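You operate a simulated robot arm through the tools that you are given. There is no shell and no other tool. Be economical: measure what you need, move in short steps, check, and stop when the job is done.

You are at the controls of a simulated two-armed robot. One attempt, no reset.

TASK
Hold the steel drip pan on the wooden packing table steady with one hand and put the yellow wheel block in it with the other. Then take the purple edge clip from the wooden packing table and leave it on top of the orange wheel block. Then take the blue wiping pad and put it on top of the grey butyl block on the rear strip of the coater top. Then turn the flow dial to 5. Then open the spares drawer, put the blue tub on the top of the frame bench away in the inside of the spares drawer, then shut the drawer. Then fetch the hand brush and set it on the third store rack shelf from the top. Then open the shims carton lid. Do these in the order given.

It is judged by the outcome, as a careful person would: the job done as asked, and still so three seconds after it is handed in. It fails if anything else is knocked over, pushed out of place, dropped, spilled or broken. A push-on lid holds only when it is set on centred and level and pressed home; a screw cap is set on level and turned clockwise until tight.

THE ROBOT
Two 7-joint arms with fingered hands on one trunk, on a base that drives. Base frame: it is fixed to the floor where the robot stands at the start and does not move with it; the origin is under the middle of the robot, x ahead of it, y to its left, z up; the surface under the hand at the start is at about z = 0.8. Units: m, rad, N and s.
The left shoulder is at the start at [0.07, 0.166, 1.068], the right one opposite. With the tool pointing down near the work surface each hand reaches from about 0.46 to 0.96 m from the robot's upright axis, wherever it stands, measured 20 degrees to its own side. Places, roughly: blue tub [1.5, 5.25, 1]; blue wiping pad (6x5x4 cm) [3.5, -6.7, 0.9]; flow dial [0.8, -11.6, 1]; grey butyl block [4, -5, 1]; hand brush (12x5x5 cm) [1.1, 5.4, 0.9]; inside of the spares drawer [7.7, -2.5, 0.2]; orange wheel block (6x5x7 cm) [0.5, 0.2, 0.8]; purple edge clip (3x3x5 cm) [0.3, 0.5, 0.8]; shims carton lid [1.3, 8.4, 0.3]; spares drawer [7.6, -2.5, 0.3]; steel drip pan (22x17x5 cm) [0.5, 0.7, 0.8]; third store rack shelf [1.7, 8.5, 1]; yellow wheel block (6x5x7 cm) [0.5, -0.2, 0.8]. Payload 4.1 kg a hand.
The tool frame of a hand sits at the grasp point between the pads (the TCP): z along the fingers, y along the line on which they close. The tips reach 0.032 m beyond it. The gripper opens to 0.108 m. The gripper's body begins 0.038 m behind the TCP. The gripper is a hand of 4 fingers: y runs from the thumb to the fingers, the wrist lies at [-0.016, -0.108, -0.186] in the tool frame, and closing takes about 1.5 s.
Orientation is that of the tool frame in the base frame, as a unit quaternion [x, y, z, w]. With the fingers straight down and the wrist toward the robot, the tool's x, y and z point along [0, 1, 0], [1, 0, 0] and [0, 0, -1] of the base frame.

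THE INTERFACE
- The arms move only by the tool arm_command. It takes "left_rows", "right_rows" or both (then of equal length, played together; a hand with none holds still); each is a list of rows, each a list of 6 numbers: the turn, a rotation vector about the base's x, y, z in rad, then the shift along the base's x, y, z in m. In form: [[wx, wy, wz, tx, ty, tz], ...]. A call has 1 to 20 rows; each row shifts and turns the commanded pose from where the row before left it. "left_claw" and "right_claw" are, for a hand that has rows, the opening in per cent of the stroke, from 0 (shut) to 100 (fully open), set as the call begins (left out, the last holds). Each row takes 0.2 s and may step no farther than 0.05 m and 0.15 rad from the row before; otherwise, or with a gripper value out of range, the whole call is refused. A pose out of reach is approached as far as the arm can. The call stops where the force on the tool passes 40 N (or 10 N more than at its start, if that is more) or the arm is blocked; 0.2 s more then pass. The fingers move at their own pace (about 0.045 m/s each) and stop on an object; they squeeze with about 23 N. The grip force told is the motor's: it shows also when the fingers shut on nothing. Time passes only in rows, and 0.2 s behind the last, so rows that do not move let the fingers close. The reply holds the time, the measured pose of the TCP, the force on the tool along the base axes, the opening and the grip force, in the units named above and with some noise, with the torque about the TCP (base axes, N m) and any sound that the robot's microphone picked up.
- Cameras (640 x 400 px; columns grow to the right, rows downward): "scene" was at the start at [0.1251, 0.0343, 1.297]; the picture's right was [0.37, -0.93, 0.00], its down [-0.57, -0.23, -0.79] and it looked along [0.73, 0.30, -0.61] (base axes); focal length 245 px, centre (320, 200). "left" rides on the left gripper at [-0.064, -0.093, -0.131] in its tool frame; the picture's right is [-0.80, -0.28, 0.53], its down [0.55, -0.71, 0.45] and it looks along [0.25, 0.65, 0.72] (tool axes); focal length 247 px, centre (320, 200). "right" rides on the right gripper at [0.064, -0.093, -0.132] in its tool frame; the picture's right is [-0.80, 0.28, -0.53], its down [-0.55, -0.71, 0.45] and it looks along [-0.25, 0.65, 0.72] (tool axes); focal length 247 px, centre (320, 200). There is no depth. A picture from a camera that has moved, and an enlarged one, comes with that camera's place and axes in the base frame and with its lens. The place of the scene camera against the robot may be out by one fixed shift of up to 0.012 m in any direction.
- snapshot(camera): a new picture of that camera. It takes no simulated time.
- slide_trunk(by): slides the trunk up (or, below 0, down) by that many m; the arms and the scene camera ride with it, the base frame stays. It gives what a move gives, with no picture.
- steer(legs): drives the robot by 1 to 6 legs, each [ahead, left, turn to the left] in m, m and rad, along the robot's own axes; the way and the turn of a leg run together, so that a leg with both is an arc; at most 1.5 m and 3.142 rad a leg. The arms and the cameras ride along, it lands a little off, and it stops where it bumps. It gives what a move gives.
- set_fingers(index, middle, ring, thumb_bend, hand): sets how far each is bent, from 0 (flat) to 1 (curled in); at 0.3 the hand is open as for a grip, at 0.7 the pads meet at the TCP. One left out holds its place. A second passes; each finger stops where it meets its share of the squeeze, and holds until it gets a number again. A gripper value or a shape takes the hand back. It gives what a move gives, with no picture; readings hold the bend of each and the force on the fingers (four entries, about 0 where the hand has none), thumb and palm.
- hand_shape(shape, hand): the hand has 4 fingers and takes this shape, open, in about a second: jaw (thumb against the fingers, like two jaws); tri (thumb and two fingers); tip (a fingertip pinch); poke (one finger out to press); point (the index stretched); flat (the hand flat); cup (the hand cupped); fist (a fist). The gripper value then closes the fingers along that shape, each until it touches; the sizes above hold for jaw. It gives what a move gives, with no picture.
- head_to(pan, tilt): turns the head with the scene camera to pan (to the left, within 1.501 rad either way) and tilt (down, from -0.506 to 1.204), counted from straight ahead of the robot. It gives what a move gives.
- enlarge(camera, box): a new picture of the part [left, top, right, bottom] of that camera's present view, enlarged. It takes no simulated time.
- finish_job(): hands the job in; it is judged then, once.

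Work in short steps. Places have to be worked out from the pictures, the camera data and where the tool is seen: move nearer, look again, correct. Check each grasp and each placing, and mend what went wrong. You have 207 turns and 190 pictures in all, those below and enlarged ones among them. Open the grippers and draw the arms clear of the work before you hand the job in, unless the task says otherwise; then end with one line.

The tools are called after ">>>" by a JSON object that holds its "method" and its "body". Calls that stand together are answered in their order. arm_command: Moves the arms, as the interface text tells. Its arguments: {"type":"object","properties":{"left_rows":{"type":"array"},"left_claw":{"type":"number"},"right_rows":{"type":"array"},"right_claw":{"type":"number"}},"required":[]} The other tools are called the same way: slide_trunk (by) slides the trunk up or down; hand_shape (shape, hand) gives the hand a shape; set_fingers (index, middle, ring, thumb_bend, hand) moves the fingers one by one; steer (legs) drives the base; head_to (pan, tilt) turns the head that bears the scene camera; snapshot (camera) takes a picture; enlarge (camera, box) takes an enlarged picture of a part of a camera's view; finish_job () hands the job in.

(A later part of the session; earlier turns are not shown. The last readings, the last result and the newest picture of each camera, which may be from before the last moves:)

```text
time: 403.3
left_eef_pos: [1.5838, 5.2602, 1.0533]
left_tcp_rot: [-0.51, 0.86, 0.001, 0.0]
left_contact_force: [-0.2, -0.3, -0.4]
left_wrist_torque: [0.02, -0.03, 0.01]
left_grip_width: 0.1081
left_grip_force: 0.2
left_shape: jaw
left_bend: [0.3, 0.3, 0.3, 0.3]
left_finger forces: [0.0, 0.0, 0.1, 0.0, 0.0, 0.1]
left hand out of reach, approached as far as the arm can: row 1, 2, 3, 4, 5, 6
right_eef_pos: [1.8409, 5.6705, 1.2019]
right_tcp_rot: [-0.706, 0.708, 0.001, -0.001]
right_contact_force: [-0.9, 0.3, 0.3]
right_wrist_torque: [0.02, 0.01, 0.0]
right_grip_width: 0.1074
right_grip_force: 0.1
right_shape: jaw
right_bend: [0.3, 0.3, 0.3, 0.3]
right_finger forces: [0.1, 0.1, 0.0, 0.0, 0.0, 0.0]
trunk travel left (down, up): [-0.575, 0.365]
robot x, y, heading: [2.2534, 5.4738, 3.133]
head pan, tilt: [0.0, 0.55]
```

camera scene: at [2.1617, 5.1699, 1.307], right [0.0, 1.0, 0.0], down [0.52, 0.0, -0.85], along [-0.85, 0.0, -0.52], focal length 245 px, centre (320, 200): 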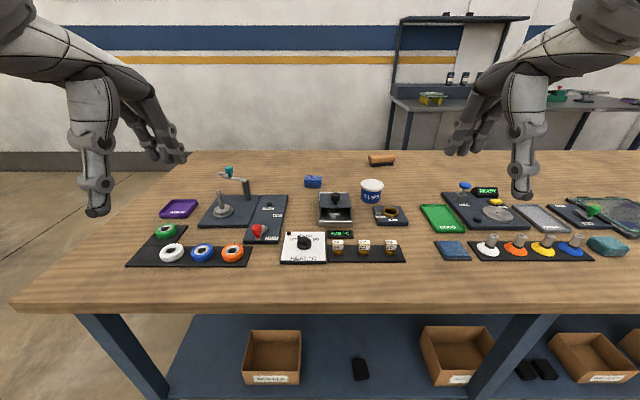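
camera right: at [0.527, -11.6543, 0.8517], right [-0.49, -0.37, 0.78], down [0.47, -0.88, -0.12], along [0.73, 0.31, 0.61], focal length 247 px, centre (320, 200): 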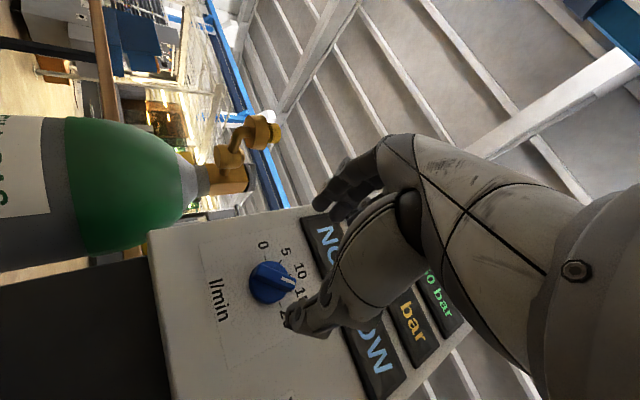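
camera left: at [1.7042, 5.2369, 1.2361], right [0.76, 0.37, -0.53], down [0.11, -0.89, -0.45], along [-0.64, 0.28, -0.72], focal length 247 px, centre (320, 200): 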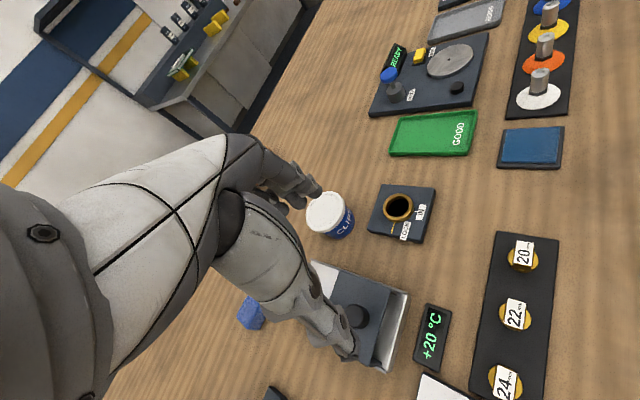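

The arm is limited by this geometry, because an inward-pointing left hand reaches better further out to the side. I move the base 0.23 m right and retry.

>>> {"method": "steer", "body": {"legs": [[0.01, -0.23, 0]]}}

>>> {"method": "arm_command", "body": {"left_rows": [[0, 0, -0.03, -0.018, -0.026, 0], [0, 0, -0.03, -0.018, -0.026, 0], [0, 0, -0.03, -0.018, -0.026, 0], [0, 0, -0.03, -0.018, -0.026, 0], [0, 0, -0.03, -0.018, -0.026, 0], [0, 0, -0.03, -0.018, -0.026, 0], [0, 0, 0, 0, 0, 0]]}}

>>> {"method": "snapshot", "body": {"camera": "left"}}

```text
time: 405.1
left_eef_pos: [1.574, 5.4951, 1.0537]
left_tcp_rot: [-0.509, 0.861, 0.001, 0.0]
left_contact_force: [0.4, -0.6, -0.2]
left_wrist_torque: [-0.01, 0.0, 0.0]
left_grip_width: 0.1077
left_grip_force: 0.0
left_shape: jaw
left_bend: [0.3, 0.3, 0.3, 0.3]
left_finger forces: [0.0, 0.1, 0.0, 0.1, 0.1, 0.0]
right_eef_pos: [1.8317, 5.906, 1.2026]
right_tcp_rot: [-0.705, 0.709, 0.0, -0.001]
right_contact_force: [0.1, 0.5, -0.1]
right_wrist_torque: [-0.02, 0.0, -0.02]
right_grip_width: 0.1079
right_grip_force: 0.0
right_shape: jaw
right_bend: [0.3, 0.3, 0.3, 0.3]
right_finger forces: [0.1, 0.0, 0.0, 0.0, 0.0, 0.0]
trunk travel left (down, up): [-0.575, 0.365]
robot x, y, heading: [2.2476, 5.7107, 3.144]
head pan, tilt: [0.0, 0.55]
```

```text
time: 406.7
left_eef_pos: [1.5322, 5.3288, 1.0554]
left_tcp_rot: [-0.43, 0.903, 0.001, -0.001]
left_contact_force: [-0.1, 0.3, 0.2]
left_wrist_torque: [-0.03, -0.01, 0.01]
left_grip_width: 0.1081
left_grip_force: 0.1
left_shape: jaw
left_bend: [0.3, 0.3, 0.3, 0.3]
left_finger forces: [0.0, 0.0, 0.0, 0.1, 0.1, 0.0]
left hand out of reach, approached as far as the arm can: row 2, 3, 4, 5, 6
right_eef_pos: [1.8312, 5.9062, 1.2028]
right_tcp_rot: [-0.705, 0.709, -0.001, -0.002]
right_contact_force: [-0.3, 0.3, 0.7]
right_wrist_torque: [-0.02, -0.02, -0.02]
right_grip_width: 0.1078
right_grip_force: 0.1
right_shape: jaw
right_bend: [0.3, 0.3, 0.3, 0.3]
right_finger forces: [0.1, 0.1, 0.0, 0.0, 0.0, 0.1]
trunk travel left (down, up): [-0.575, 0.365]
robot x, y, heading: [2.2465, 5.7068, 3.14]
head pan, tilt: [0.0, 0.55]
```

```text
79 pictures are left
camera left: at [1.6433, 5.3207, 1.1853], right [0.72, 0.44, -0.53], down [0.2, -0.87, -0.45], along [-0.66, 0.22, -0.72], focal length 247 px, centre (320, 200)
```

left: 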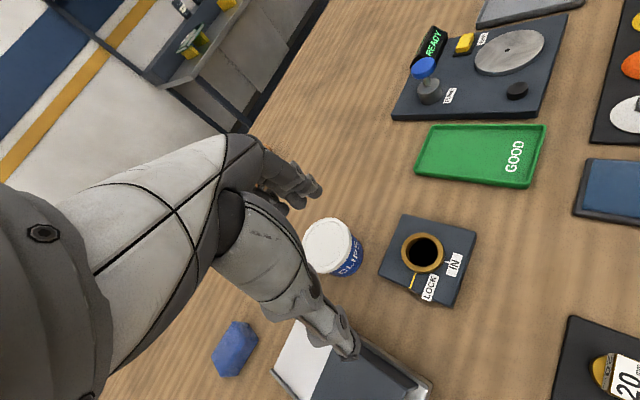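

It is 6 cm short, so I edge the base forward 5.5 cm; there is room before the bench's legs.

>>> {"method": "steer", "body": {"legs": [[0.055, 0, 0]]}}

>>> {"method": "arm_command", "body": {"left_rows": [[0, 0, 0, 0, 0.001, 0], [0, 0, 0, 0, 0, 0]]}}

>>> {"method": "enlarge", "body": {"camera": "left", "box": [240, 170, 480, 370]}}

```text
time: 407.6
left_eef_pos: [1.4754, 5.3305, 1.0549]
left_tcp_rot: [-0.429, 0.903, 0.001, -0.001]
left_contact_force: [-0.8, 0.1, 0.8]
left_wrist_torque: [-0.01, -0.02, 0.03]
left_grip_width: 0.1078
left_grip_force: 0.0
left_shape: jaw
left_bend: [0.3, 0.3, 0.3, 0.3]
left_finger forces: [0.0, 0.1, 0.0, 0.1, 0.0, 0.0]
right_eef_pos: [1.7779, 5.9082, 1.2007]
right_tcp_rot: [-0.705, 0.709, 0.001, -0.001]
right_contact_force: [-0.2, -0.7, -0.5]
right_wrist_torque: [-0.01, 0.01, 0.02]
right_grip_width: 0.1078
right_grip_force: 0.0
right_shape: jaw
right_bend: [0.3, 0.3, 0.3, 0.3]
right_finger forces: [0.0, 0.0, 0.0, 0.1, 0.0, 0.1]
trunk travel left (down, up): [-0.575, 0.365]
robot x, y, heading: [2.1964, 5.7102, 3.138]
head pan, tilt: [0.0, 0.55]
```

```text
time: 408.2
left_eef_pos: [1.4749, 5.3307, 1.0538]
left_tcp_rot: [-0.429, 0.903, 0.001, -0.001]
left_contact_force: [-0.8, -0.7, 1.0]
left_wrist_torque: [0.0, 0.02, -0.01]
left_grip_width: 0.1076
left_grip_force: 0.1
left_shape: jaw
left_bend: [0.3, 0.3, 0.3, 0.3]
left_finger forces: [0.0, 0.0, 0.0, 0.0, 0.1, 0.0]
right_eef_pos: [1.7778, 5.9059, 1.2015]
right_tcp_rot: [-0.705, 0.709, 0.0, 0.0]
right_contact_force: [-0.4, -0.2, 0.8]
right_wrist_torque: [0.01, 0.0, 0.01]
right_grip_width: 0.1078
right_grip_force: 0.0
right_shape: jaw
right_bend: [0.3, 0.3, 0.3, 0.3]
right_finger forces: [0.0, 0.0, 0.0, 0.0, 0.1, 0.1]
trunk travel left (down, up): [-0.575, 0.365]
robot x, y, heading: [2.1961, 5.7087, 3.137]
head pan, tilt: [0.0, 0.55]
```

```text
2.00 times, centred on (360, 270) of left
camera zoom: at [1.5876, 5.323, 1.1845], right [0.72, 0.44, -0.53], down [0.2, -0.87, -0.45], along [-0.66, 0.22, -0.72], focal length 494 px, centre (240, 60)
```

zoom: 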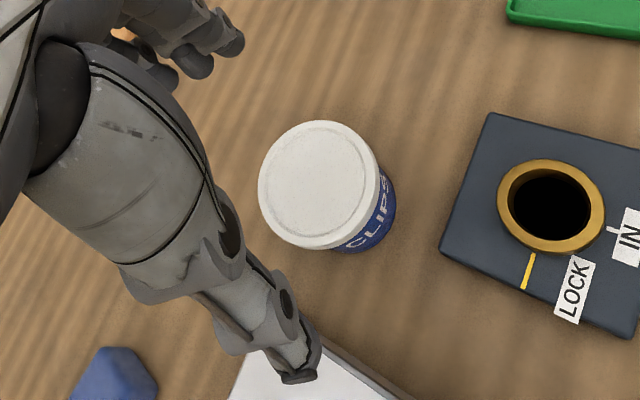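

The tub centre refines to [1.466, 5.340], and the thumb has clearance to the box. I align and descend to z 0.95.

>>> {"method": "arm_command", "body": {"left_rows": [[0, 0, 0, -0.009, 0.009, -0.01], [0, 0, 0, 0, 0, -0.03], [0, 0, 0, 0, 0, -0.03], [0, 0, 0, 0, 0, -0.03], [0, 0, 0, 0, 0, 0]]}}

>>> {"method": "enlarge", "body": {"camera": "left", "box": [220, 150, 460, 350]}}

```text
time: 409.4
left_eef_pos: [1.4933, 5.3393, 0.9586]
left_tcp_rot: [-0.429, 0.903, 0.0, -0.001]
left_contact_force: [0.0, 0.4, -0.5]
left_wrist_torque: [0.0, 0.06, 0.02]
left_grip_width: 0.1077
left_grip_force: 0.1
left_shape: jaw
left_bend: [0.3, 0.3, 0.3, 0.3]
left_finger forces: [0.0, 0.1, 0.0, 0.0, 0.0, 0.1]
left hand out of reach, approached as far as the arm can: row 1, 2, 3, 4
right_eef_pos: [1.7794, 5.9068, 1.2017]
right_tcp_rot: [-0.705, 0.709, 0.001, 0.0]
right_contact_force: [0.0, 0.1, 0.4]
right_wrist_torque: [0.04, 0.01, -0.03]
right_grip_width: 0.1078
right_grip_force: 0.0
right_shape: jaw
right_bend: [0.3, 0.3, 0.3, 0.3]
right_finger forces: [0.1, 0.0, 0.1, 0.1, 0.1, 0.0]
trunk travel left (down, up): [-0.575, 0.365]
robot x, y, heading: [2.1933, 5.7078, 3.132]
head pan, tilt: [0.0, 0.55]
```

```text
2.00 times, centred on (340, 250) of left
camera zoom: at [1.6057, 5.3318, 1.0887], right [0.72, 0.44, -0.54], down [0.2, -0.87, -0.45], along [-0.66, 0.22, -0.72], focal length 494 px, centre (280, 100)
```

zoom: 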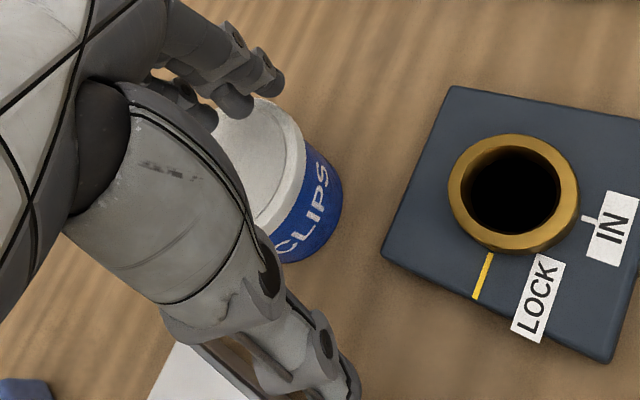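

Lower hand positions shorten the reach, so the shoulder should be lower too. I raise the hand, drop the trunk 0.15 m, then realign.

>>> {"method": "arm_command", "body": {"left_rows": [[0, 0, 0, 0, 0, 0.04], [0, 0, 0, 0, 0, 0.04], [0, 0, 0, 0, 0, 0.04], [0, 0, 0, 0, 0, 0.04], [0, 0, 0, 0, 0, 0.04], [0, 0, 0, 0, 0, 0.02]]}}

>>> {"method": "slide_trunk", "body": {"by": -0.15}}

>>> {"method": "arm_command", "body": {"left_rows": [[0, 0, 0, -0.01, 0, 0], [0, 0, 0, -0.01, 0, 0], [0, 0, 0, -0.006, 0, 0], [0, 0, 0, 0, 0, 0]]}}

```text
time: 410.8
left_eef_pos: [1.496, 5.3377, 1.1784]
left_tcp_rot: [-0.43, 0.903, 0.002, 0.0]
left_contact_force: [-0.1, -0.4, -0.2]
left_wrist_torque: [0.0, -0.01, 0.01]
left_grip_width: 0.1081
left_grip_force: 0.0
left_shape: jaw
left_bend: [0.3, 0.3, 0.3, 0.3]
left_finger forces: [0.0, 0.1, 0.1, 0.1, 0.0, 0.0]
right_eef_pos: [1.7791, 5.9059, 1.2025]
right_tcp_rot: [-0.706, 0.709, 0.0, -0.002]
right_contact_force: [-1.0, -0.6, -0.3]
right_wrist_torque: [0.03, -0.03, -0.02]
right_grip_width: 0.108
right_grip_force: 0.0
right_shape: jaw
right_bend: [0.3, 0.3, 0.3, 0.3]
right_finger forces: [0.0, 0.1, 0.1, 0.0, 0.0, 0.1]
trunk travel left (down, up): [-0.575, 0.365]
robot x, y, heading: [2.1947, 5.7087, 3.136]
head pan, tilt: [0.0, 0.55]
```

```text
time: 412.6
left_eef_pos: [1.4963, 5.339, 1.0295]
left_tcp_rot: [-0.43, 0.903, 0.002, -0.003]
left_contact_force: [-0.3, -0.3, -0.7]
left_wrist_torque: [-0.01, 0.01, 0.01]
left_grip_width: 0.1079
left_grip_force: 0.1
left_shape: jaw
left_bend: [0.3, 0.3, 0.3, 0.3]
left_finger forces: [0.0, 0.1, 0.0, 0.0, 0.0, 0.0]
right_eef_pos: [1.7787, 5.9069, 1.0517]
right_tcp_rot: [-0.705, 0.71, 0.001, -0.001]
right_contact_force: [-0.2, 0.5, 0.0]
right_wrist_torque: [0.02, 0.04, -0.04]
right_grip_width: 0.1076
right_grip_force: 0.0
right_shape: jaw
right_bend: [0.3, 0.3, 0.3, 0.3]
right_finger forces: [0.0, 0.1, 0.1, 0.0, 0.0, 0.0]
trunk travel left (down, up): [-0.425, 0.515]
robot x, y, heading: [2.1913, 5.7078, 3.132]
head pan, tilt: [0.0, 0.55]
```

```text
time: 413.6
left_eef_pos: [1.4913, 5.3375, 1.0244]
left_tcp_rot: [-0.43, 0.903, 0.002, -0.002]
left_contact_force: [0.5, 0.3, -0.4]
left_wrist_torque: [0.01, 0.01, -0.03]
left_grip_width: 0.108
left_grip_force: 0.1
left_shape: jaw
left_bend: [0.3, 0.3, 0.3, 0.3]
left_finger forces: [0.1, 0.0, 0.0, 0.0, 0.0, 0.0]
left hand out of reach, approached as far as the arm can: row 1, 2, 3
right_eef_pos: [1.7792, 5.9068, 1.0518]
right_tcp_rot: [-0.705, 0.709, 0.001, 0.0]
right_contact_force: [-0.7, 0.2, 0.6]
right_wrist_torque: [-0.02, 0.03, 0.01]
right_grip_width: 0.1077
right_grip_force: 0.0
right_shape: jaw
right_bend: [0.3, 0.3, 0.3, 0.3]
right_finger forces: [0.1, 0.0, 0.0, 0.1, 0.0, 0.0]
trunk travel left (down, up): [-0.425, 0.515]
robot x, y, heading: [2.1909, 5.7056, 3.14]
head pan, tilt: [0.0, 0.55]
```

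The reach peaks near shoulder height. The base front actually still has about 10 cm to the bench legs, so I move forward 4 cm and realign.

>>> {"method": "steer", "body": {"legs": [[0.04, 0, 0]]}}

>>> {"method": "snapshot", "body": {"camera": "left"}}

```text
time: 414.4
left_eef_pos: [1.4514, 5.3372, 1.0215]
left_tcp_rot: [-0.43, 0.903, 0.001, -0.001]
left_contact_force: [-0.2, -0.7, -1.1]
left_wrist_torque: [-0.01, -0.02, -0.03]
left_grip_width: 0.1077
left_grip_force: 0.1
left_shape: jaw
left_bend: [0.3, 0.3, 0.3, 0.3]
left_finger forces: [0.0, 0.1, 0.1, 0.0, 0.1, 0.1]
right_eef_pos: [1.7373, 5.9064, 1.051]
right_tcp_rot: [-0.705, 0.709, 0.0, 0.0]
right_contact_force: [-1.1, 0.3, -0.4]
right_wrist_torque: [0.01, -0.01, 0.0]
right_grip_width: 0.1079
right_grip_force: 0.1
right_shape: jaw
right_bend: [0.3, 0.3, 0.3, 0.3]
right_finger forces: [0.0, 0.0, 0.1, 0.0, 0.1, 0.0]
trunk travel left (down, up): [-0.425, 0.515]
robot x, y, heading: [2.1599, 5.7113, 3.139]
head pan, tilt: [0.0, 0.55]
```

```text
76 pictures are left
camera left: at [1.5631, 5.3293, 1.1531], right [0.72, 0.44, -0.53], down [0.2, -0.87, -0.45], along [-0.66, 0.22, -0.72], focal length 247 px, centre (320, 200)
```

left: 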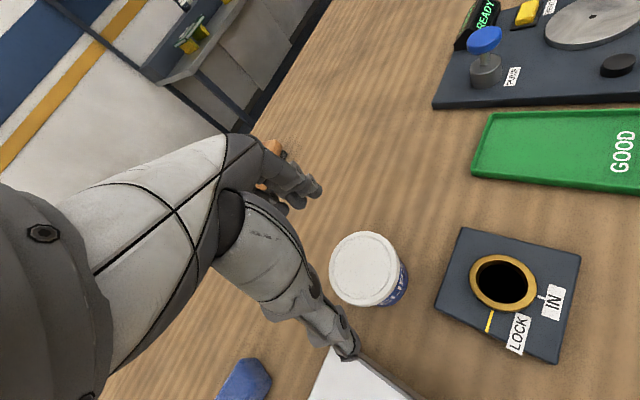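

Triangulating the views puts the tub at [1.447, 5.343], with its lid top at z≈0.925 and the bench at z≈0.875. I align and descend to TCP z 0.914.

>>> {"method": "arm_command", "body": {"left_rows": [[0, 0, 0, -0.004, 0.006, -0.02], [0, 0, 0, 0, 0, -0.03], [0, 0, 0, 0, 0, -0.03], [0, 0, 0, 0, 0, -0.02], [0, 0, 0, 0, 0, -0.007], [0, 0, 0, 0, 0, 0]]}}

>>> {"method": "enlarge", "body": {"camera": "left", "box": [220, 150, 460, 350]}}

```text
time: 415.8
left_eef_pos: [1.4493, 5.3429, 0.9165]
left_tcp_rot: [-0.43, 0.903, 0.002, -0.002]
left_contact_force: [-0.3, 0.1, 0.2]
left_wrist_torque: [0.01, 0.02, 0.0]
left_grip_width: 0.1081
left_grip_force: 0.0
left_shape: jaw
left_bend: [0.3, 0.3, 0.3, 0.3]
left_finger forces: [0.3, 0.0, 0.1, 0.1, 0.0, 0.0]
right_eef_pos: [1.7392, 5.9069, 1.0512]
right_tcp_rot: [-0.705, 0.709, 0.001, 0.0]
right_contact_force: [0.3, 0.8, 0.3]
right_wrist_torque: [-0.01, -0.01, 0.01]
right_grip_width: 0.1078
right_grip_force: 0.0
right_shape: jaw
right_bend: [0.3, 0.3, 0.3, 0.3]
right_finger forces: [0.1, 0.1, 0.0, 0.0, 0.0, 0.0]
trunk travel left (down, up): [-0.425, 0.515]
robot x, y, heading: [2.1546, 5.7093, 3.136]
head pan, tilt: [0.0, 0.55]
```

```text
2.00 times, centred on (340, 250) of left
camera zoom: at [1.5613, 5.3354, 1.0462], right [0.72, 0.44, -0.54], down [0.2, -0.87, -0.45], along [-0.66, 0.22, -0.71], focal length 494 px, centre (280, 100)
```

zoom: 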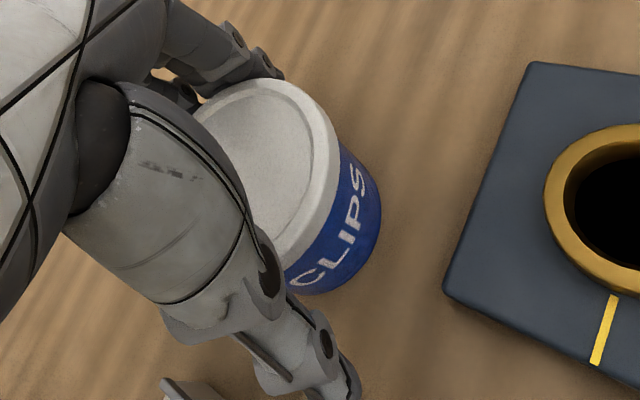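

The tub is between the thumb and fingers, so I close.

>>> {"method": "arm_command", "body": {"left_rows": [[0, 0, 0, 0, 0, 0], [0, 0, 0, 0, 0, 0], [0, 0, 0, 0, 0, 0], [0, 0, 0, 0, 0, 0], [0, 0, 0, 0, 0, 0], [0, 0, 0, 0, 0, 0]], "left_claw": 0}}

>>> {"method": "arm_command", "body": {"left_rows": [[0, 0, 0, 0, 0, 0.02], [0, 0, 0, 0, 0, 0.03], [0, 0, 0, 0, 0, 0.03], [0, 0, 0, 0, 0, 0]]}}

>>> {"method": "enlarge", "body": {"camera": "left", "box": [220, 150, 460, 350]}}

```text
time: 417.2
left_eef_pos: [1.4483, 5.3438, 0.9157]
left_tcp_rot: [-0.43, 0.903, 0.001, -0.001]
left_contact_force: [-0.1, -1.1, 0.2]
left_wrist_torque: [0.02, 0.01, -0.01]
left_grip_width: 0.0601
left_grip_force: 23.0
left_shape: jaw
left_bend: [0.74, 0.42, 0.43, 0.69]
left_finger forces: [11.4, 6.8, 2.7, 0.1, 21.0, 0.1]
right_eef_pos: [1.7387, 5.9063, 1.0517]
right_tcp_rot: [-0.704, 0.71, 0.0, -0.001]
right_contact_force: [-0.7, 0.6, 0.5]
right_wrist_torque: [-0.01, -0.01, 0.0]
right_grip_width: 0.1077
right_grip_force: 0.0
right_shape: jaw
right_bend: [0.3, 0.3, 0.3, 0.3]
right_finger forces: [0.1, 0.1, 0.0, 0.0, 0.1, 0.0]
trunk travel left (down, up): [-0.425, 0.515]
robot x, y, heading: [2.1545, 5.7089, 3.133]
head pan, tilt: [0.0, 0.55]
```

```text
time: 418.2
left_eef_pos: [1.4474, 5.3413, 0.9965]
left_tcp_rot: [-0.429, 0.903, 0.002, -0.001]
left_contact_force: [0.5, -0.6, -1.8]
left_wrist_torque: [-0.06, -0.02, 0.02]
left_grip_width: 0.0602
left_grip_force: 22.9
left_shape: jaw
left_bend: [0.74, 0.42, 0.43, 0.69]
left_finger forces: [11.3, 6.8, 2.9, 0.0, 21.1, 0.0]
right_eef_pos: [1.738, 5.9065, 1.0509]
right_tcp_rot: [-0.705, 0.71, 0.001, 0.0]
right_contact_force: [0.2, -0.6, 0.2]
right_wrist_torque: [-0.02, 0.0, -0.01]
right_grip_width: 0.108
right_grip_force: 0.0
right_shape: jaw
right_bend: [0.3, 0.3, 0.3, 0.3]
right_finger forces: [0.0, 0.0, 0.0, 0.0, 0.0, 0.0]
trunk travel left (down, up): [-0.425, 0.515]
robot x, y, heading: [2.1587, 5.7064, 3.137]
head pan, tilt: [0.0, 0.55]
```

```text
2.00 times, centred on (340, 250) of left
camera zoom: at [1.5608, 5.3338, 1.1271], right [0.72, 0.44, -0.54], down [0.2, -0.87, -0.45], along [-0.66, 0.22, -0.71], focal length 494 px, centre (280, 100)
```

zoom: 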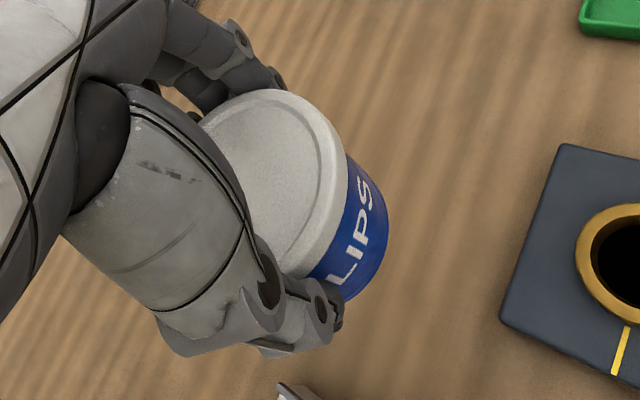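

The tub is held securely (0.060 m wide). I tuck the left arm with the tub high, raise the trunk and drive back down the lane towards the drawer cabinet in the east.

>>> {"method": "arm_command", "body": {"left_rows": [[0, 0, 0.085, 0.036, 0.018, 0.0125], [0, 0, 0.085, 0.036, 0.018, 0.0125], [0, 0, 0.085, 0.036, 0.018, 0.0125], [0, 0, 0.085, 0.036, 0.018, 0.0125], [0, 0, 0.085, 0.036, 0.018, 0.0125], [0, 0, 0.085, 0.036, 0.018, 0.0125], [0, 0, 0.085, 0.036, 0.018, 0.0125], [0, 0, 0.085, 0.036, 0.018, 0.0125]]}}

>>> {"method": "slide_trunk", "body": {"by": 0.15}}

>>> {"method": "steer", "body": {"legs": [[-0.4, 0, 0], [0, 0, 1.575], [1.1, 0, 0], [1.0, 0, 0]]}}

```text
time: 420.0
left_eef_pos: [1.7403, 5.488, 1.097]
left_tcp_rot: [-0.707, 0.708, 0.001, -0.003]
left_contact_force: [0.5, 0.2, -0.7]
left_wrist_torque: [0.01, 0.03, 0.0]
left_grip_width: 0.0603
left_grip_force: 23.2
left_shape: jaw
left_bend: [0.74, 0.42, 0.43, 0.69]
left_finger forces: [11.4, 6.8, 3.0, 0.0, 21.1, 0.0]
right_eef_pos: [1.7394, 5.9073, 1.0522]
right_tcp_rot: [-0.705, 0.709, 0.0, -0.003]
right_contact_force: [-0.2, -0.4, -0.3]
right_wrist_torque: [-0.04, 0.02, 0.03]
right_grip_width: 0.1079
right_grip_force: 0.1
right_shape: jaw
right_bend: [0.3, 0.3, 0.3, 0.3]
right_finger forces: [0.0, 0.1, 0.0, 0.0, 0.0, 0.1]
trunk travel left (down, up): [-0.425, 0.515]
robot x, y, heading: [2.1519, 5.7075, 3.136]
head pan, tilt: [0.0, 0.55]
```

```text
time: 421.8
left_eef_pos: [1.7383, 5.487, 1.245]
left_tcp_rot: [-0.706, 0.708, 0.0, -0.002]
left_contact_force: [1.2, 0.4, -1.1]
left_wrist_torque: [0.02, 0.01, 0.0]
left_grip_width: 0.0599
left_grip_force: 23.4
left_shape: jaw
left_bend: [0.74, 0.42, 0.43, 0.69]
left_finger forces: [11.5, 6.8, 3.0, 0.0, 21.0, 0.1]
right_eef_pos: [1.7393, 5.9069, 1.2021]
right_tcp_rot: [-0.704, 0.71, 0.0, -0.001]
right_contact_force: [-0.9, 0.5, -0.6]
right_wrist_torque: [0.04, -0.03, -0.02]
right_grip_width: 0.1079
right_grip_force: 0.1
right_shape: jaw
right_bend: [0.3, 0.3, 0.3, 0.3]
right_finger forces: [0.0, 0.0, 0.1, 0.0, 0.1, 0.0]
trunk travel left (down, up): [-0.575, 0.365]
robot x, y, heading: [2.1523, 5.7071, 3.136]
head pan, tilt: [0.0, 0.55]
```

```text
time: 438.0
left_eef_pos: [2.6326, 3.1676, 1.2455]
left_tcp_rot: [1.0, -0.027, 0.001, 0.003]
left_contact_force: [-0.2, -0.3, -1.0]
left_wrist_torque: [0.01, 0.0, 0.01]
left_grip_width: 0.06
left_grip_force: 23.1
left_shape: jaw
left_bend: [0.74, 0.42, 0.43, 0.69]
left_finger forces: [11.5, 6.7, 2.8, 0.0, 20.7, 0.0]
right_eef_pos: [2.2139, 3.1906, 1.2022]
right_tcp_rot: [1.0, -0.029, 0.0, 0.001]
right_contact_force: [0.1, -0.1, 0.3]
right_wrist_torque: [0.0, -0.02, -0.03]
right_grip_width: 0.1079
right_grip_force: 0.0
right_shape: jaw
right_bend: [0.3, 0.3, 0.3, 0.3]
right_finger forces: [0.0, 0.0, 0.0, 0.0, 0.0, 0.1]
trunk travel left (down, up): [-0.575, 0.365]
robot x, y, heading: [2.4351, 3.5943, -1.624]
head pan, tilt: [0.0, 0.55]
```

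>>> {"method": "steer", "body": {"legs": [[1.33, -0.645, 0.05], [1.45, 0, 0.01], [1.45, 0, 0.01], [1.45, 0, 0]]}}

>>> {"method": "head_to", "body": {"pan": 1.2, "tilt": 0.2}}

>>> {"method": "snapshot", "body": {"camera": "scene"}}

```text
time: 465.6
left_eef_pos: [1.8558, -2.444, 1.2457]
left_tcp_rot: [1.0, -0.013, 0.001, 0.003]
left_contact_force: [0.9, 0.1, -1.7]
left_wrist_torque: [0.0, 0.0, 0.0]
left_grip_width: 0.0597
left_grip_force: 23.2
left_shape: jaw
left_bend: [0.74, 0.42, 0.43, 0.69]
left_finger forces: [11.4, 6.7, 2.9, 0.0, 20.7, 0.0]
right_eef_pos: [1.4366, -2.4337, 1.2031]
right_tcp_rot: [1.0, -0.015, 0.0, 0.001]
right_contact_force: [0.2, 0.7, -0.3]
right_wrist_torque: [0.02, 0.01, -0.01]
right_grip_width: 0.1079
right_grip_force: 0.1
right_shape: jaw
right_bend: [0.3, 0.3, 0.3, 0.3]
right_finger forces: [0.0, 0.0, 0.0, 0.1, 0.1, 0.1]
trunk travel left (down, up): [-0.575, 0.365]
robot x, y, heading: [1.6429, -2.0206, -1.599]
head pan, tilt: [0.0, 0.55]
```

```text
time: 467.0
left_eef_pos: [1.8561, -2.4436, 1.2461]
left_tcp_rot: [1.0, -0.013, 0.001, 0.002]
left_contact_force: [-0.3, 0.0, -1.7]
left_wrist_torque: [0.01, -0.01, -0.01]
left_grip_width: 0.0597
left_grip_force: 22.8
left_shape: jaw
left_bend: [0.74, 0.42, 0.43, 0.69]
left_finger forces: [11.4, 6.7, 2.9, 0.1, 20.7, 0.0]
right_eef_pos: [1.4371, -2.4327, 1.201]
right_tcp_rot: [1.0, -0.015, -0.001, 0.001]
right_contact_force: [-0.6, -0.3, 0.6]
right_wrist_torque: [0.02, -0.01, 0.01]
right_grip_width: 0.1078
right_grip_force: 0.1
right_shape: jaw
right_bend: [0.3, 0.3, 0.3, 0.3]
right_finger forces: [0.0, 0.0, 0.0, 0.0, 0.1, 0.0]
trunk travel left (down, up): [-0.575, 0.365]
robot x, y, heading: [1.6437, -2.0215, -1.595]
head pan, tilt: [1.201, 0.201]
```

```text
73 pictures are left
camera scene: at [1.7244, -2.1075, 1.3391], right [-0.39, -0.92, 0.0], down [-0.18, 0.08, -0.98], along [0.9, -0.38, -0.2], focal length 245 px, centre (320, 200)
```

scene: 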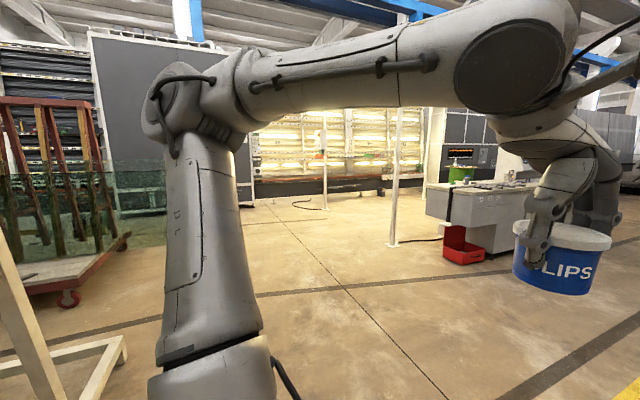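

The cabinet front is near x≈7.9. The floor east along y≈-2.4 is clear, so I turn and drive there.

>>> {"method": "steer", "body": {"legs": [[0, -0.0, 1.595], [1.2, -0.3, 0], [1.3, -0.05, 0], [1.3, 0, 0], [0.9, 0, 0]]}}

>>> {"method": "head_to", "body": {"pan": 0, "tilt": 0.5}}

>>> {"method": "snapshot", "body": {"camera": "scene"}}

```text
time: 493.6
left_eef_pos: [6.7378, -2.0689, 1.2457]
left_tcp_rot: [0.703, 0.711, 0.003, 0.001]
left_contact_force: [0.8, 0.8, -1.0]
left_wrist_torque: [-0.01, 0.0, 0.0]
left_grip_width: 0.0594
left_grip_force: 23.1
left_shape: jaw
left_bend: [0.74, 0.42, 0.43, 0.69]
left_finger forces: [11.4, 6.6, 3.0, 0.0, 20.5, 0.0]
right_eef_pos: [6.7439, -2.4894, 1.2015]
right_tcp_rot: [0.705, 0.71, 0.001, 0.001]
right_contact_force: [0.4, 0.6, 0.0]
right_wrist_torque: [0.0, -0.03, 0.03]
right_grip_width: 0.108
right_grip_force: 0.0
right_shape: jaw
right_bend: [0.3, 0.3, 0.3, 0.3]
right_finger forces: [0.0, 0.0, 0.0, 0.0, 0.0, 0.0]
trunk travel left (down, up): [-0.575, 0.365]
robot x, y, heading: [6.3251, -2.2973, 0.007]
head pan, tilt: [1.201, 0.201]
```

```text
time: 495.0
left_eef_pos: [6.7378, -2.0684, 1.2451]
left_tcp_rot: [0.703, 0.711, 0.003, 0.001]
left_contact_force: [-0.9, 0.3, -1.3]
left_wrist_torque: [-0.04, 0.02, -0.02]
left_grip_width: 0.0596
left_grip_force: 22.8
left_shape: jaw
left_bend: [0.74, 0.42, 0.43, 0.69]
left_finger forces: [11.4, 6.6, 3.0, 0.1, 20.5, 0.1]
right_eef_pos: [6.7438, -2.4887, 1.2015]
right_tcp_rot: [0.704, 0.711, 0.001, 0.001]
right_contact_force: [-0.5, -0.3, -0.6]
right_wrist_torque: [0.01, -0.02, -0.01]
right_grip_width: 0.1078
right_grip_force: 0.0
right_shape: jaw
right_bend: [0.3, 0.3, 0.3, 0.3]
right_finger forces: [0.0, 0.0, 0.0, 0.0, 0.1, 0.1]
trunk travel left (down, up): [-0.575, 0.365]
robot x, y, heading: [6.3247, -2.3011, 0.006]
head pan, tilt: [0.0, 0.499]
```

```text
72 pictures are left
camera scene: at [6.461, -2.2932, 1.3115], right [0.01, -1.0, 0.0], down [-0.48, 0.0, -0.88], along [0.88, 0.01, -0.48], focal length 245 px, centre (320, 200)
```

scene: 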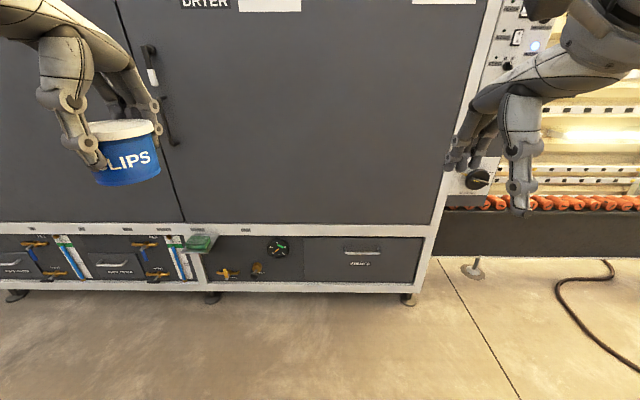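

The drawer with the bar handle is centre-right. I zoom to measure the handle.

>>> {"method": "enlarge", "body": {"camera": "scene", "box": [290, 225, 440, 310]}}

```text
4.27 times, centred on (365, 268) of scene
camera zoom: at [6.461, -2.2932, 1.3115], right [0.01, -1.0, 0.0], down [-0.48, 0.0, -0.88], along [0.88, 0.01, -0.48], focal length 1044 px, centre (128, -88)
```

zoom: 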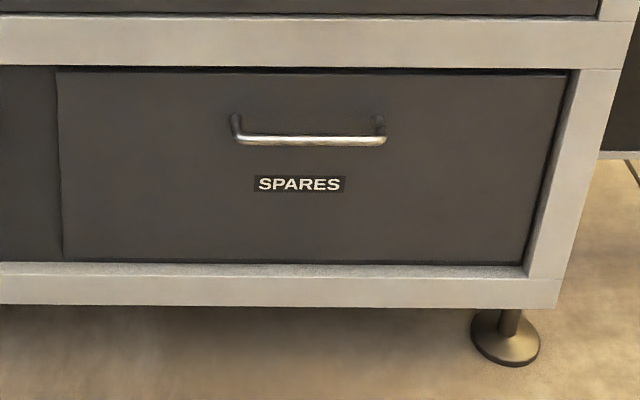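

The handle bar is near [7.49, -2.51, 0.42] and stands a few cm off the face. I move closer, lower the trunk and bring the right hand above the bar.

>>> {"method": "steer", "body": {"legs": [[0.4, -0.05, 0]]}}

>>> {"method": "slide_trunk", "body": {"by": -0.45}}

>>> {"method": "arm_command", "body": {"right_rows": [[0, 0, 0, 0.035, 0, -0.02], [0, 0, 0, 0.035, 0, -0.02], [0, 0, 0, 0.035, 0, -0.02], [0, 0, 0, 0.035, 0, -0.02], [0, 0, 0, 0.035, 0, -0.02], [0, 0, 0, 0.035, 0, -0.02], [0, 0, 0, 0.035, 0, -0.02], [0, 0, 0, 0.035, 0, -0.02], [0, 0, 0, 0, 0, 0]]}}

>>> {"method": "snapshot", "body": {"camera": "right"}}

```text
time: 497.5
left_eef_pos: [7.1441, -2.1123, 1.2448]
left_tcp_rot: [0.7, 0.715, 0.003, 0.001]
left_contact_force: [-0.6, -0.4, -1.0]
left_wrist_torque: [0.02, -0.02, -0.02]
left_grip_width: 0.0596
left_grip_force: 23.0
left_shape: jaw
left_bend: [0.74, 0.42, 0.43, 0.69]
left_finger forces: [11.4, 6.6, 3.0, 0.1, 20.5, 0.0]
right_eef_pos: [7.1535, -2.5313, 1.2021]
right_tcp_rot: [0.701, 0.713, 0.001, 0.001]
right_contact_force: [0.4, 0.5, 0.2]
right_wrist_torque: [-0.01, 0.0, -0.01]
right_grip_width: 0.1075
right_grip_force: 0.1
right_shape: jaw
right_bend: [0.3, 0.3, 0.3, 0.3]
right_finger forces: [0.1, 0.0, 0.0, 0.0, 0.0, 0.0]
trunk travel left (down, up): [-0.575, 0.365]
robot x, y, heading: [6.7334, -2.3412, 0.014]
head pan, tilt: [0.0, 0.499]
```

```text
refused: -0.45 is not a number from -0.4 to 0.4
```

```text
time: 499.5
left_eef_pos: [7.1387, -2.1123, 1.2472]
left_tcp_rot: [0.701, 0.713, 0.004, 0.002]
left_contact_force: [0.6, 0.2, -1.1]
left_wrist_torque: [-0.02, 0.0, -0.01]
left_grip_width: 0.0595
left_grip_force: 22.8
left_shape: jaw
left_bend: [0.74, 0.42, 0.43, 0.69]
left_finger forces: [11.4, 6.7, 3.1, 0.1, 20.5, 0.1]
right_eef_pos: [7.428, -2.5304, 1.0427]
right_tcp_rot: [0.701, 0.713, 0.001, 0.002]
right_contact_force: [-27.1, 1.8, -0.8]
right_wrist_torque: [0.0, -0.45, -0.27]
right_grip_width: 0.1043
right_grip_force: 0.0
right_shape: jaw
right_bend: [0.3, 0.4, 0.32, 0.3]
right_finger forces: [0.0, 24.7, 2.8, 0.0, 0.1, 0.1]
trunk travel left (down, up): [-0.575, 0.365]
robot x, y, heading: [6.7331, -2.3436, 0.014]
head pan, tilt: [0.0, 0.499]
```

```text
70 pictures are left
camera right: at [7.3331, -2.4673, 1.1738], right [0.3, -0.79, 0.53], down [-0.69, -0.56, -0.45], along [0.66, -0.24, -0.72], focal length 247 px, centre (320, 200)
```

right: 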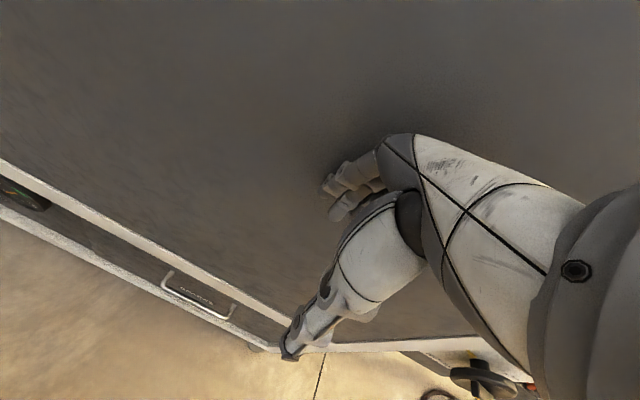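

The trunk slide was refused (limit 0.4 m) and the fingers brushed the cabinet door. I pull back at once.

>>> {"method": "arm_command", "body": {"right_rows": [[0, 0, 0, -0.03, 0, 0], [0, 0, 0, -0.04, 0, 0], [0, 0, 0, -0.04, 0, 0], [0, 0, 0, 0, 0, 0]]}}

>>> {"method": "slide_trunk", "body": {"by": -0.4}}

```text
time: 500.5
left_eef_pos: [7.1451, -2.1121, 1.2454]
left_tcp_rot: [0.7, 0.715, 0.002, -0.001]
left_contact_force: [0.6, 0.0, -1.9]
left_wrist_torque: [-0.02, 0.01, -0.01]
left_grip_width: 0.0596
left_grip_force: 23.4
left_shape: jaw
left_bend: [0.74, 0.42, 0.43, 0.69]
left_finger forces: [11.4, 6.8, 3.0, 0.0, 20.5, 0.0]
right_eef_pos: [7.3223, -2.5319, 1.0399]
right_tcp_rot: [0.702, 0.713, 0.001, 0.0]
right_contact_force: [0.3, -1.0, -0.2]
right_wrist_torque: [0.01, 0.02, 0.05]
right_grip_width: 0.1076
right_grip_force: 0.0
right_shape: jaw
right_bend: [0.3, 0.3, 0.3, 0.3]
right_finger forces: [0.0, 0.1, 0.1, 0.0, 0.0, 0.0]
trunk travel left (down, up): [-0.575, 0.365]
robot x, y, heading: [6.733, -2.3422, 0.017]
head pan, tilt: [0.0, 0.499]
```

```text
time: 504.4
left_eef_pos: [7.1436, -2.1112, 0.8456]
left_tcp_rot: [0.699, 0.715, 0.003, 0.001]
left_contact_force: [-0.4, -0.4, -0.1]
left_wrist_torque: [-0.03, -0.02, 0.01]
left_grip_width: 0.06
left_grip_force: 23.1
left_shape: jaw
left_bend: [0.74, 0.42, 0.43, 0.69]
left_finger forces: [11.3, 6.7, 3.0, 0.1, 20.5, 0.1]
right_eef_pos: [7.3222, -2.5318, 0.6401]
right_tcp_rot: [0.702, 0.713, 0.001, 0.0]
right_contact_force: [-1.0, 0.1, 0.9]
right_wrist_torque: [0.02, 0.03, 0.02]
right_grip_width: 0.108
right_grip_force: 0.1
right_shape: jaw
right_bend: [0.3, 0.3, 0.3, 0.3]
right_finger forces: [0.0, 0.0, 0.0, 0.0, 0.0, 0.0]
trunk travel left (down, up): [-0.175, 0.765]
robot x, y, heading: [6.7367, -2.3408, 0.018]
head pan, tilt: [0.0, 0.499]
```

I will grip the bar with the hand pitched about 40° forward, so the fingers hook behind it without hitting the frame. I rotate and move to a standoff.

>>> {"method": "arm_command", "body": {"right_rows": [[0, -0.14, 0, 0.0156, 0.003, -0.022], [0, -0.14, 0, 0.0156, 0.003, -0.022], [0, -0.14, 0, 0.0156, 0.003, -0.022], [0, -0.14, 0, 0.0156, 0.003, -0.022], [0, -0.14, 0, 0.0156, 0.003, -0.022], [0, 0, 0, 0, 0, 0]], "right_claw": 60}}

>>> {"method": "snapshot", "body": {"camera": "right"}}

```text
time: 505.8
left_eef_pos: [7.1434, -2.1121, 0.8454]
left_tcp_rot: [0.699, 0.715, 0.003, 0.001]
left_contact_force: [0.7, 0.0, -2.1]
left_wrist_torque: [0.0, 0.04, -0.02]
left_grip_width: 0.0594
left_grip_force: 22.9
left_shape: jaw
left_bend: [0.74, 0.42, 0.43, 0.69]
left_finger forces: [11.5, 6.6, 3.1, 0.1, 20.5, 0.0]
right_eef_pos: [7.3944, -2.5175, 0.5387]
right_tcp_rot: [0.664, 0.676, 0.226, 0.228]
right_contact_force: [0.3, 0.6, -0.5]
right_wrist_torque: [0.01, 0.01, 0.03]
right_grip_width: 0.0651
right_grip_force: 0.1
right_shape: jaw
right_bend: [0.28, 0.41, 0.38, 0.66]
right_finger forces: [0.1, 0.0, 0.0, 0.0, 0.0, 0.1]
right hand out of reach, approached as far as the arm can: row 5
trunk travel left (down, up): [-0.175, 0.765]
robot x, y, heading: [6.7376, -2.3444, 0.011]
head pan, tilt: [0.0, 0.499]
```

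```text
69 pictures are left
camera right: at [7.2406, -2.4548, 0.5863], right [-0.09, -0.79, 0.6], down [-0.28, -0.56, -0.78], along [0.96, -0.24, -0.17], focal length 247 px, centre (320, 200)
```

right: 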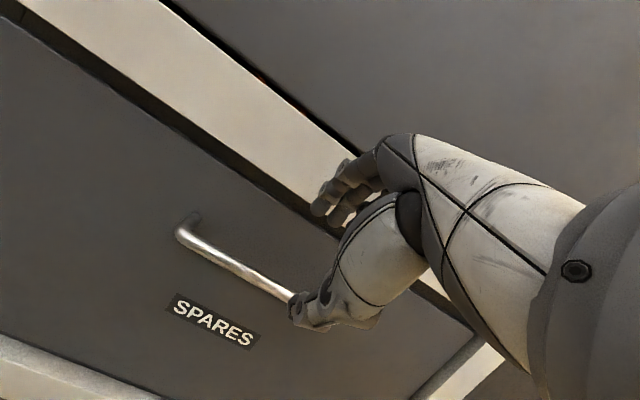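

The bar measures [7.49, y, 0.427], and my approach line along the fingers points right at it. I advance with a reduced opening.

>>> {"method": "arm_command", "body": {"right_rows": [[0, 0, 0, 0.0196, 0, -0.0229], [0, 0, 0, 0.0196, 0, -0.0229], [0, 0, 0, 0.0196, 0, -0.0229], [0, 0, 0, 0.0165, 0, -0.019], [0, 0, 0, 0.009, 0, -0.01], [0, 0, 0, 0, 0, 0]], "right_claw": 48}}

>>> {"method": "snapshot", "body": {"camera": "right"}}

>>> {"method": "head_to", "body": {"pan": -0.25, "tilt": 0.6}}

>>> {"method": "snapshot", "body": {"camera": "scene"}}

```text
time: 507.2
left_eef_pos: [7.1437, -2.1119, 0.8456]
left_tcp_rot: [0.7, 0.715, 0.003, 0.001]
left_contact_force: [0.1, -0.8, -1.4]
left_wrist_torque: [-0.03, -0.02, -0.05]
left_grip_width: 0.0597
left_grip_force: 22.3
left_shape: jaw
left_bend: [0.74, 0.42, 0.43, 0.69]
left_finger forces: [11.5, 6.6, 3.0, 0.0, 20.6, 0.0]
right_eef_pos: [7.395, -2.5175, 0.5392]
right_tcp_rot: [0.664, 0.676, 0.225, 0.228]
right_contact_force: [0.1, 0.5, -0.6]
right_wrist_torque: [0.0, 0.01, -0.03]
right_grip_width: 0.0523
right_grip_force: 0.1
right_shape: jaw
right_bend: [0.74, 0.46, 0.43, 0.71]
right_finger forces: [0.0, 0.0, 0.0, 0.1, 0.0, 0.0]
right hand out of reach, approached as far as the arm can: row 1, 2, 3, 4, 5
trunk travel left (down, up): [-0.175, 0.765]
robot x, y, heading: [6.7317, -2.3422, 0.015]
head pan, tilt: [0.0, 0.499]
```

```text
68 pictures are left
camera right: at [7.2406, -2.4548, 0.5867], right [-0.09, -0.79, 0.6], down [-0.28, -0.56, -0.78], along [0.96, -0.24, -0.17], focal length 247 px, centre (320, 200)
```

right: 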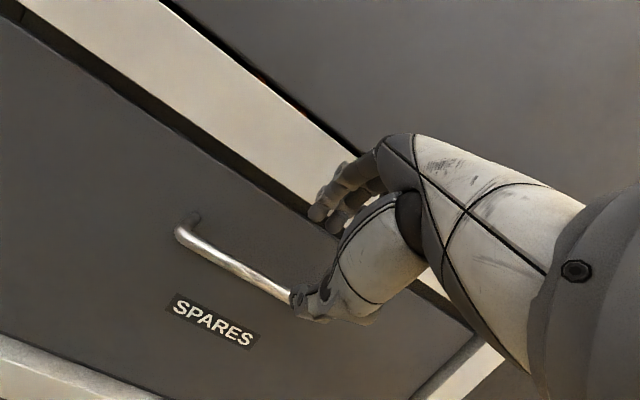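

```text
time: 507.9
left_eef_pos: [7.1447, -2.1116, 0.8447]
left_tcp_rot: [0.699, 0.715, 0.004, 0.001]
left_contact_force: [-0.1, 1.1, -1.1]
left_wrist_torque: [-0.04, 0.04, 0.0]
left_grip_width: 0.0593
left_grip_force: 22.8
left_shape: jaw
left_bend: [0.74, 0.42, 0.43, 0.69]
left_finger forces: [11.5, 6.8, 2.9, 0.1, 20.5, 0.0]
right_eef_pos: [7.3943, -2.5163, 0.54]
right_tcp_rot: [0.664, 0.675, 0.225, 0.229]
right_contact_force: [-0.3, -0.3, 0.9]
right_wrist_torque: [-0.01, -0.02, -0.01]
right_grip_width: 0.0522
right_grip_force: 0.0
right_shape: jaw
right_bend: [0.74, 0.46, 0.43, 0.71]
right_finger forces: [0.0, 0.0, 0.0, 0.0, 0.0, 0.1]
trunk travel left (down, up): [-0.175, 0.765]
robot x, y, heading: [6.728, -2.3403, 0.017]
head pan, tilt: [-0.25, 0.6]
```

```text
67 pictures are left
camera scene: at [6.8638, -2.3597, 0.9024], right [-0.23, -0.97, 0.0], down [-0.55, 0.13, -0.83], along [0.8, -0.19, -0.56], focal length 245 px, centre (320, 200)
```

scene: 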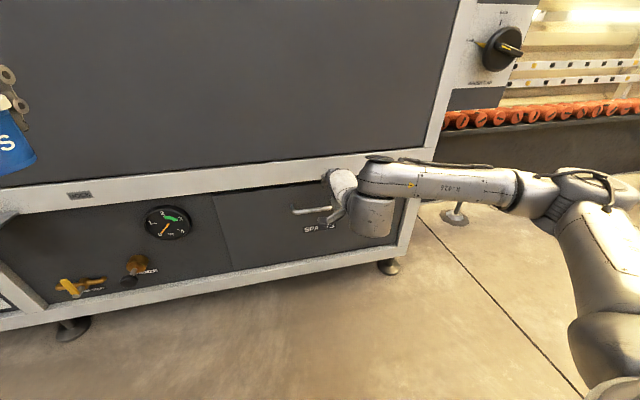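

The arm is at its limit here, so I make the same diagonal approach with the trunk and base in small alternating steps.

>>> {"method": "slide_trunk", "body": {"by": -0.035}}

>>> {"method": "steer", "body": {"legs": [[0.03, 0, 0]]}}

>>> {"method": "slide_trunk", "body": {"by": -0.03}}

>>> {"method": "steer", "body": {"legs": [[0.025, 0, 0]]}}

>>> {"method": "enlarge", "body": {"camera": "right", "box": [160, 130, 420, 350]}}

```text
time: 508.7
left_eef_pos: [7.1426, -2.1112, 0.8106]
left_tcp_rot: [0.699, 0.715, 0.003, 0.001]
left_contact_force: [-0.5, -0.3, -0.4]
left_wrist_torque: [-0.01, -0.02, 0.02]
left_grip_width: 0.0596
left_grip_force: 23.9
left_shape: jaw
left_bend: [0.74, 0.42, 0.43, 0.69]
left_finger forces: [11.4, 6.7, 3.0, 0.1, 20.5, 0.0]
right_eef_pos: [7.3944, -2.5177, 0.5044]
right_tcp_rot: [0.664, 0.675, 0.226, 0.229]
right_contact_force: [-0.3, -0.2, 0.0]
right_wrist_torque: [-0.02, 0.01, -0.03]
right_grip_width: 0.0524
right_grip_force: 0.2
right_shape: jaw
right_bend: [0.74, 0.46, 0.43, 0.71]
right_finger forces: [0.1, 0.1, 0.0, 0.0, 0.0, 0.0]
trunk travel left (down, up): [-0.14, 0.8]
robot x, y, heading: [6.735, -2.3422, 0.015]
head pan, tilt: [-0.25, 0.6]
```

```text
time: 509.6
left_eef_pos: [7.1745, -2.1124, 0.8098]
left_tcp_rot: [0.7, 0.714, 0.002, 0.0]
left_contact_force: [0.7, 0.0, -0.3]
left_wrist_torque: [0.01, 0.01, -0.01]
left_grip_width: 0.0598
left_grip_force: 22.8
left_shape: jaw
left_bend: [0.74, 0.42, 0.43, 0.69]
left_finger forces: [11.5, 6.7, 3.0, 0.0, 20.6, 0.0]
right_eef_pos: [7.4258, -2.5168, 0.504]
right_tcp_rot: [0.665, 0.674, 0.226, 0.229]
right_contact_force: [-0.2, 0.5, 0.3]
right_wrist_torque: [0.03, -0.01, -0.02]
right_grip_width: 0.0525
right_grip_force: 0.1
right_shape: jaw
right_bend: [0.74, 0.46, 0.43, 0.71]
right_finger forces: [0.0, 0.0, 0.1, 0.0, 0.0, 0.0]
trunk travel left (down, up): [-0.14, 0.8]
robot x, y, heading: [6.7663, -2.3422, 0.017]
head pan, tilt: [-0.25, 0.6]
```

```text
time: 510.3
left_eef_pos: [7.1746, -2.1111, 0.7795]
left_tcp_rot: [0.701, 0.714, 0.004, 0.001]
left_contact_force: [0.7, -0.2, -0.6]
left_wrist_torque: [-0.02, 0.02, -0.01]
left_grip_width: 0.0594
left_grip_force: 23.3
left_shape: jaw
left_bend: [0.74, 0.42, 0.43, 0.69]
left_finger forces: [11.5, 6.7, 3.0, 0.0, 20.5, 0.1]
right_eef_pos: [7.4265, -2.5172, 0.4742]
right_tcp_rot: [0.664, 0.675, 0.225, 0.229]
right_contact_force: [0.7, 0.4, -0.5]
right_wrist_torque: [0.0, 0.0, 0.02]
right_grip_width: 0.0522
right_grip_force: 0.0
right_shape: jaw
right_bend: [0.74, 0.46, 0.43, 0.71]
right_finger forces: [0.0, 0.0, 0.0, 0.0, 0.0, 0.1]
trunk travel left (down, up): [-0.11, 0.83]
robot x, y, heading: [6.7633, -2.341, 0.016]
head pan, tilt: [-0.25, 0.6]
```

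```text
time: 511.1
left_eef_pos: [7.1997, -2.1118, 0.7801]
left_tcp_rot: [0.7, 0.714, 0.003, 0.001]
left_contact_force: [-0.2, -0.1, -1.8]
left_wrist_torque: [0.0, -0.03, 0.0]
left_grip_width: 0.0597
left_grip_force: 22.8
left_shape: jaw
left_bend: [0.74, 0.42, 0.43, 0.69]
left_finger forces: [11.5, 6.6, 3.1, 0.0, 20.5, 0.0]
right_eef_pos: [7.449, -2.5175, 0.4747]
right_tcp_rot: [0.665, 0.674, 0.225, 0.229]
right_contact_force: [-0.3, 0.2, -0.2]
right_wrist_torque: [-0.01, -0.01, 0.06]
right_grip_width: 0.052
right_grip_force: 0.0
right_shape: jaw
right_bend: [0.74, 0.46, 0.43, 0.71]
right_finger forces: [0.0, 0.0, 0.0, 0.0, 0.0, 0.0]
trunk travel left (down, up): [-0.11, 0.83]
robot x, y, heading: [6.7849, -2.3399, 0.014]
head pan, tilt: [-0.25, 0.6]
```

```text
1.82 times, centred on (290, 240) of right
camera zoom: at [7.2951, -2.4545, 0.5216], right [-0.09, -0.79, 0.6], down [-0.28, -0.56, -0.78], along [0.96, -0.24, -0.17], focal length 449 px, centre (374, 127)
```

zoom: 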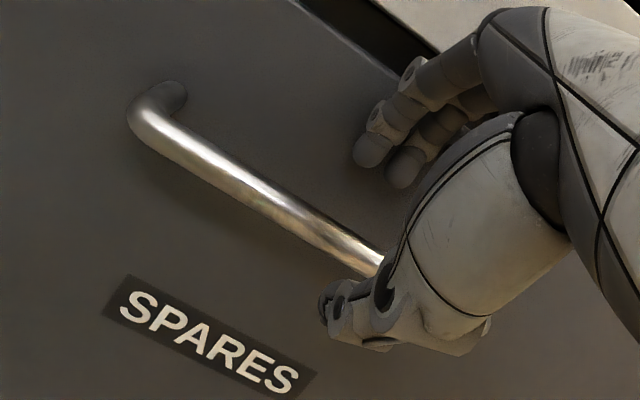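

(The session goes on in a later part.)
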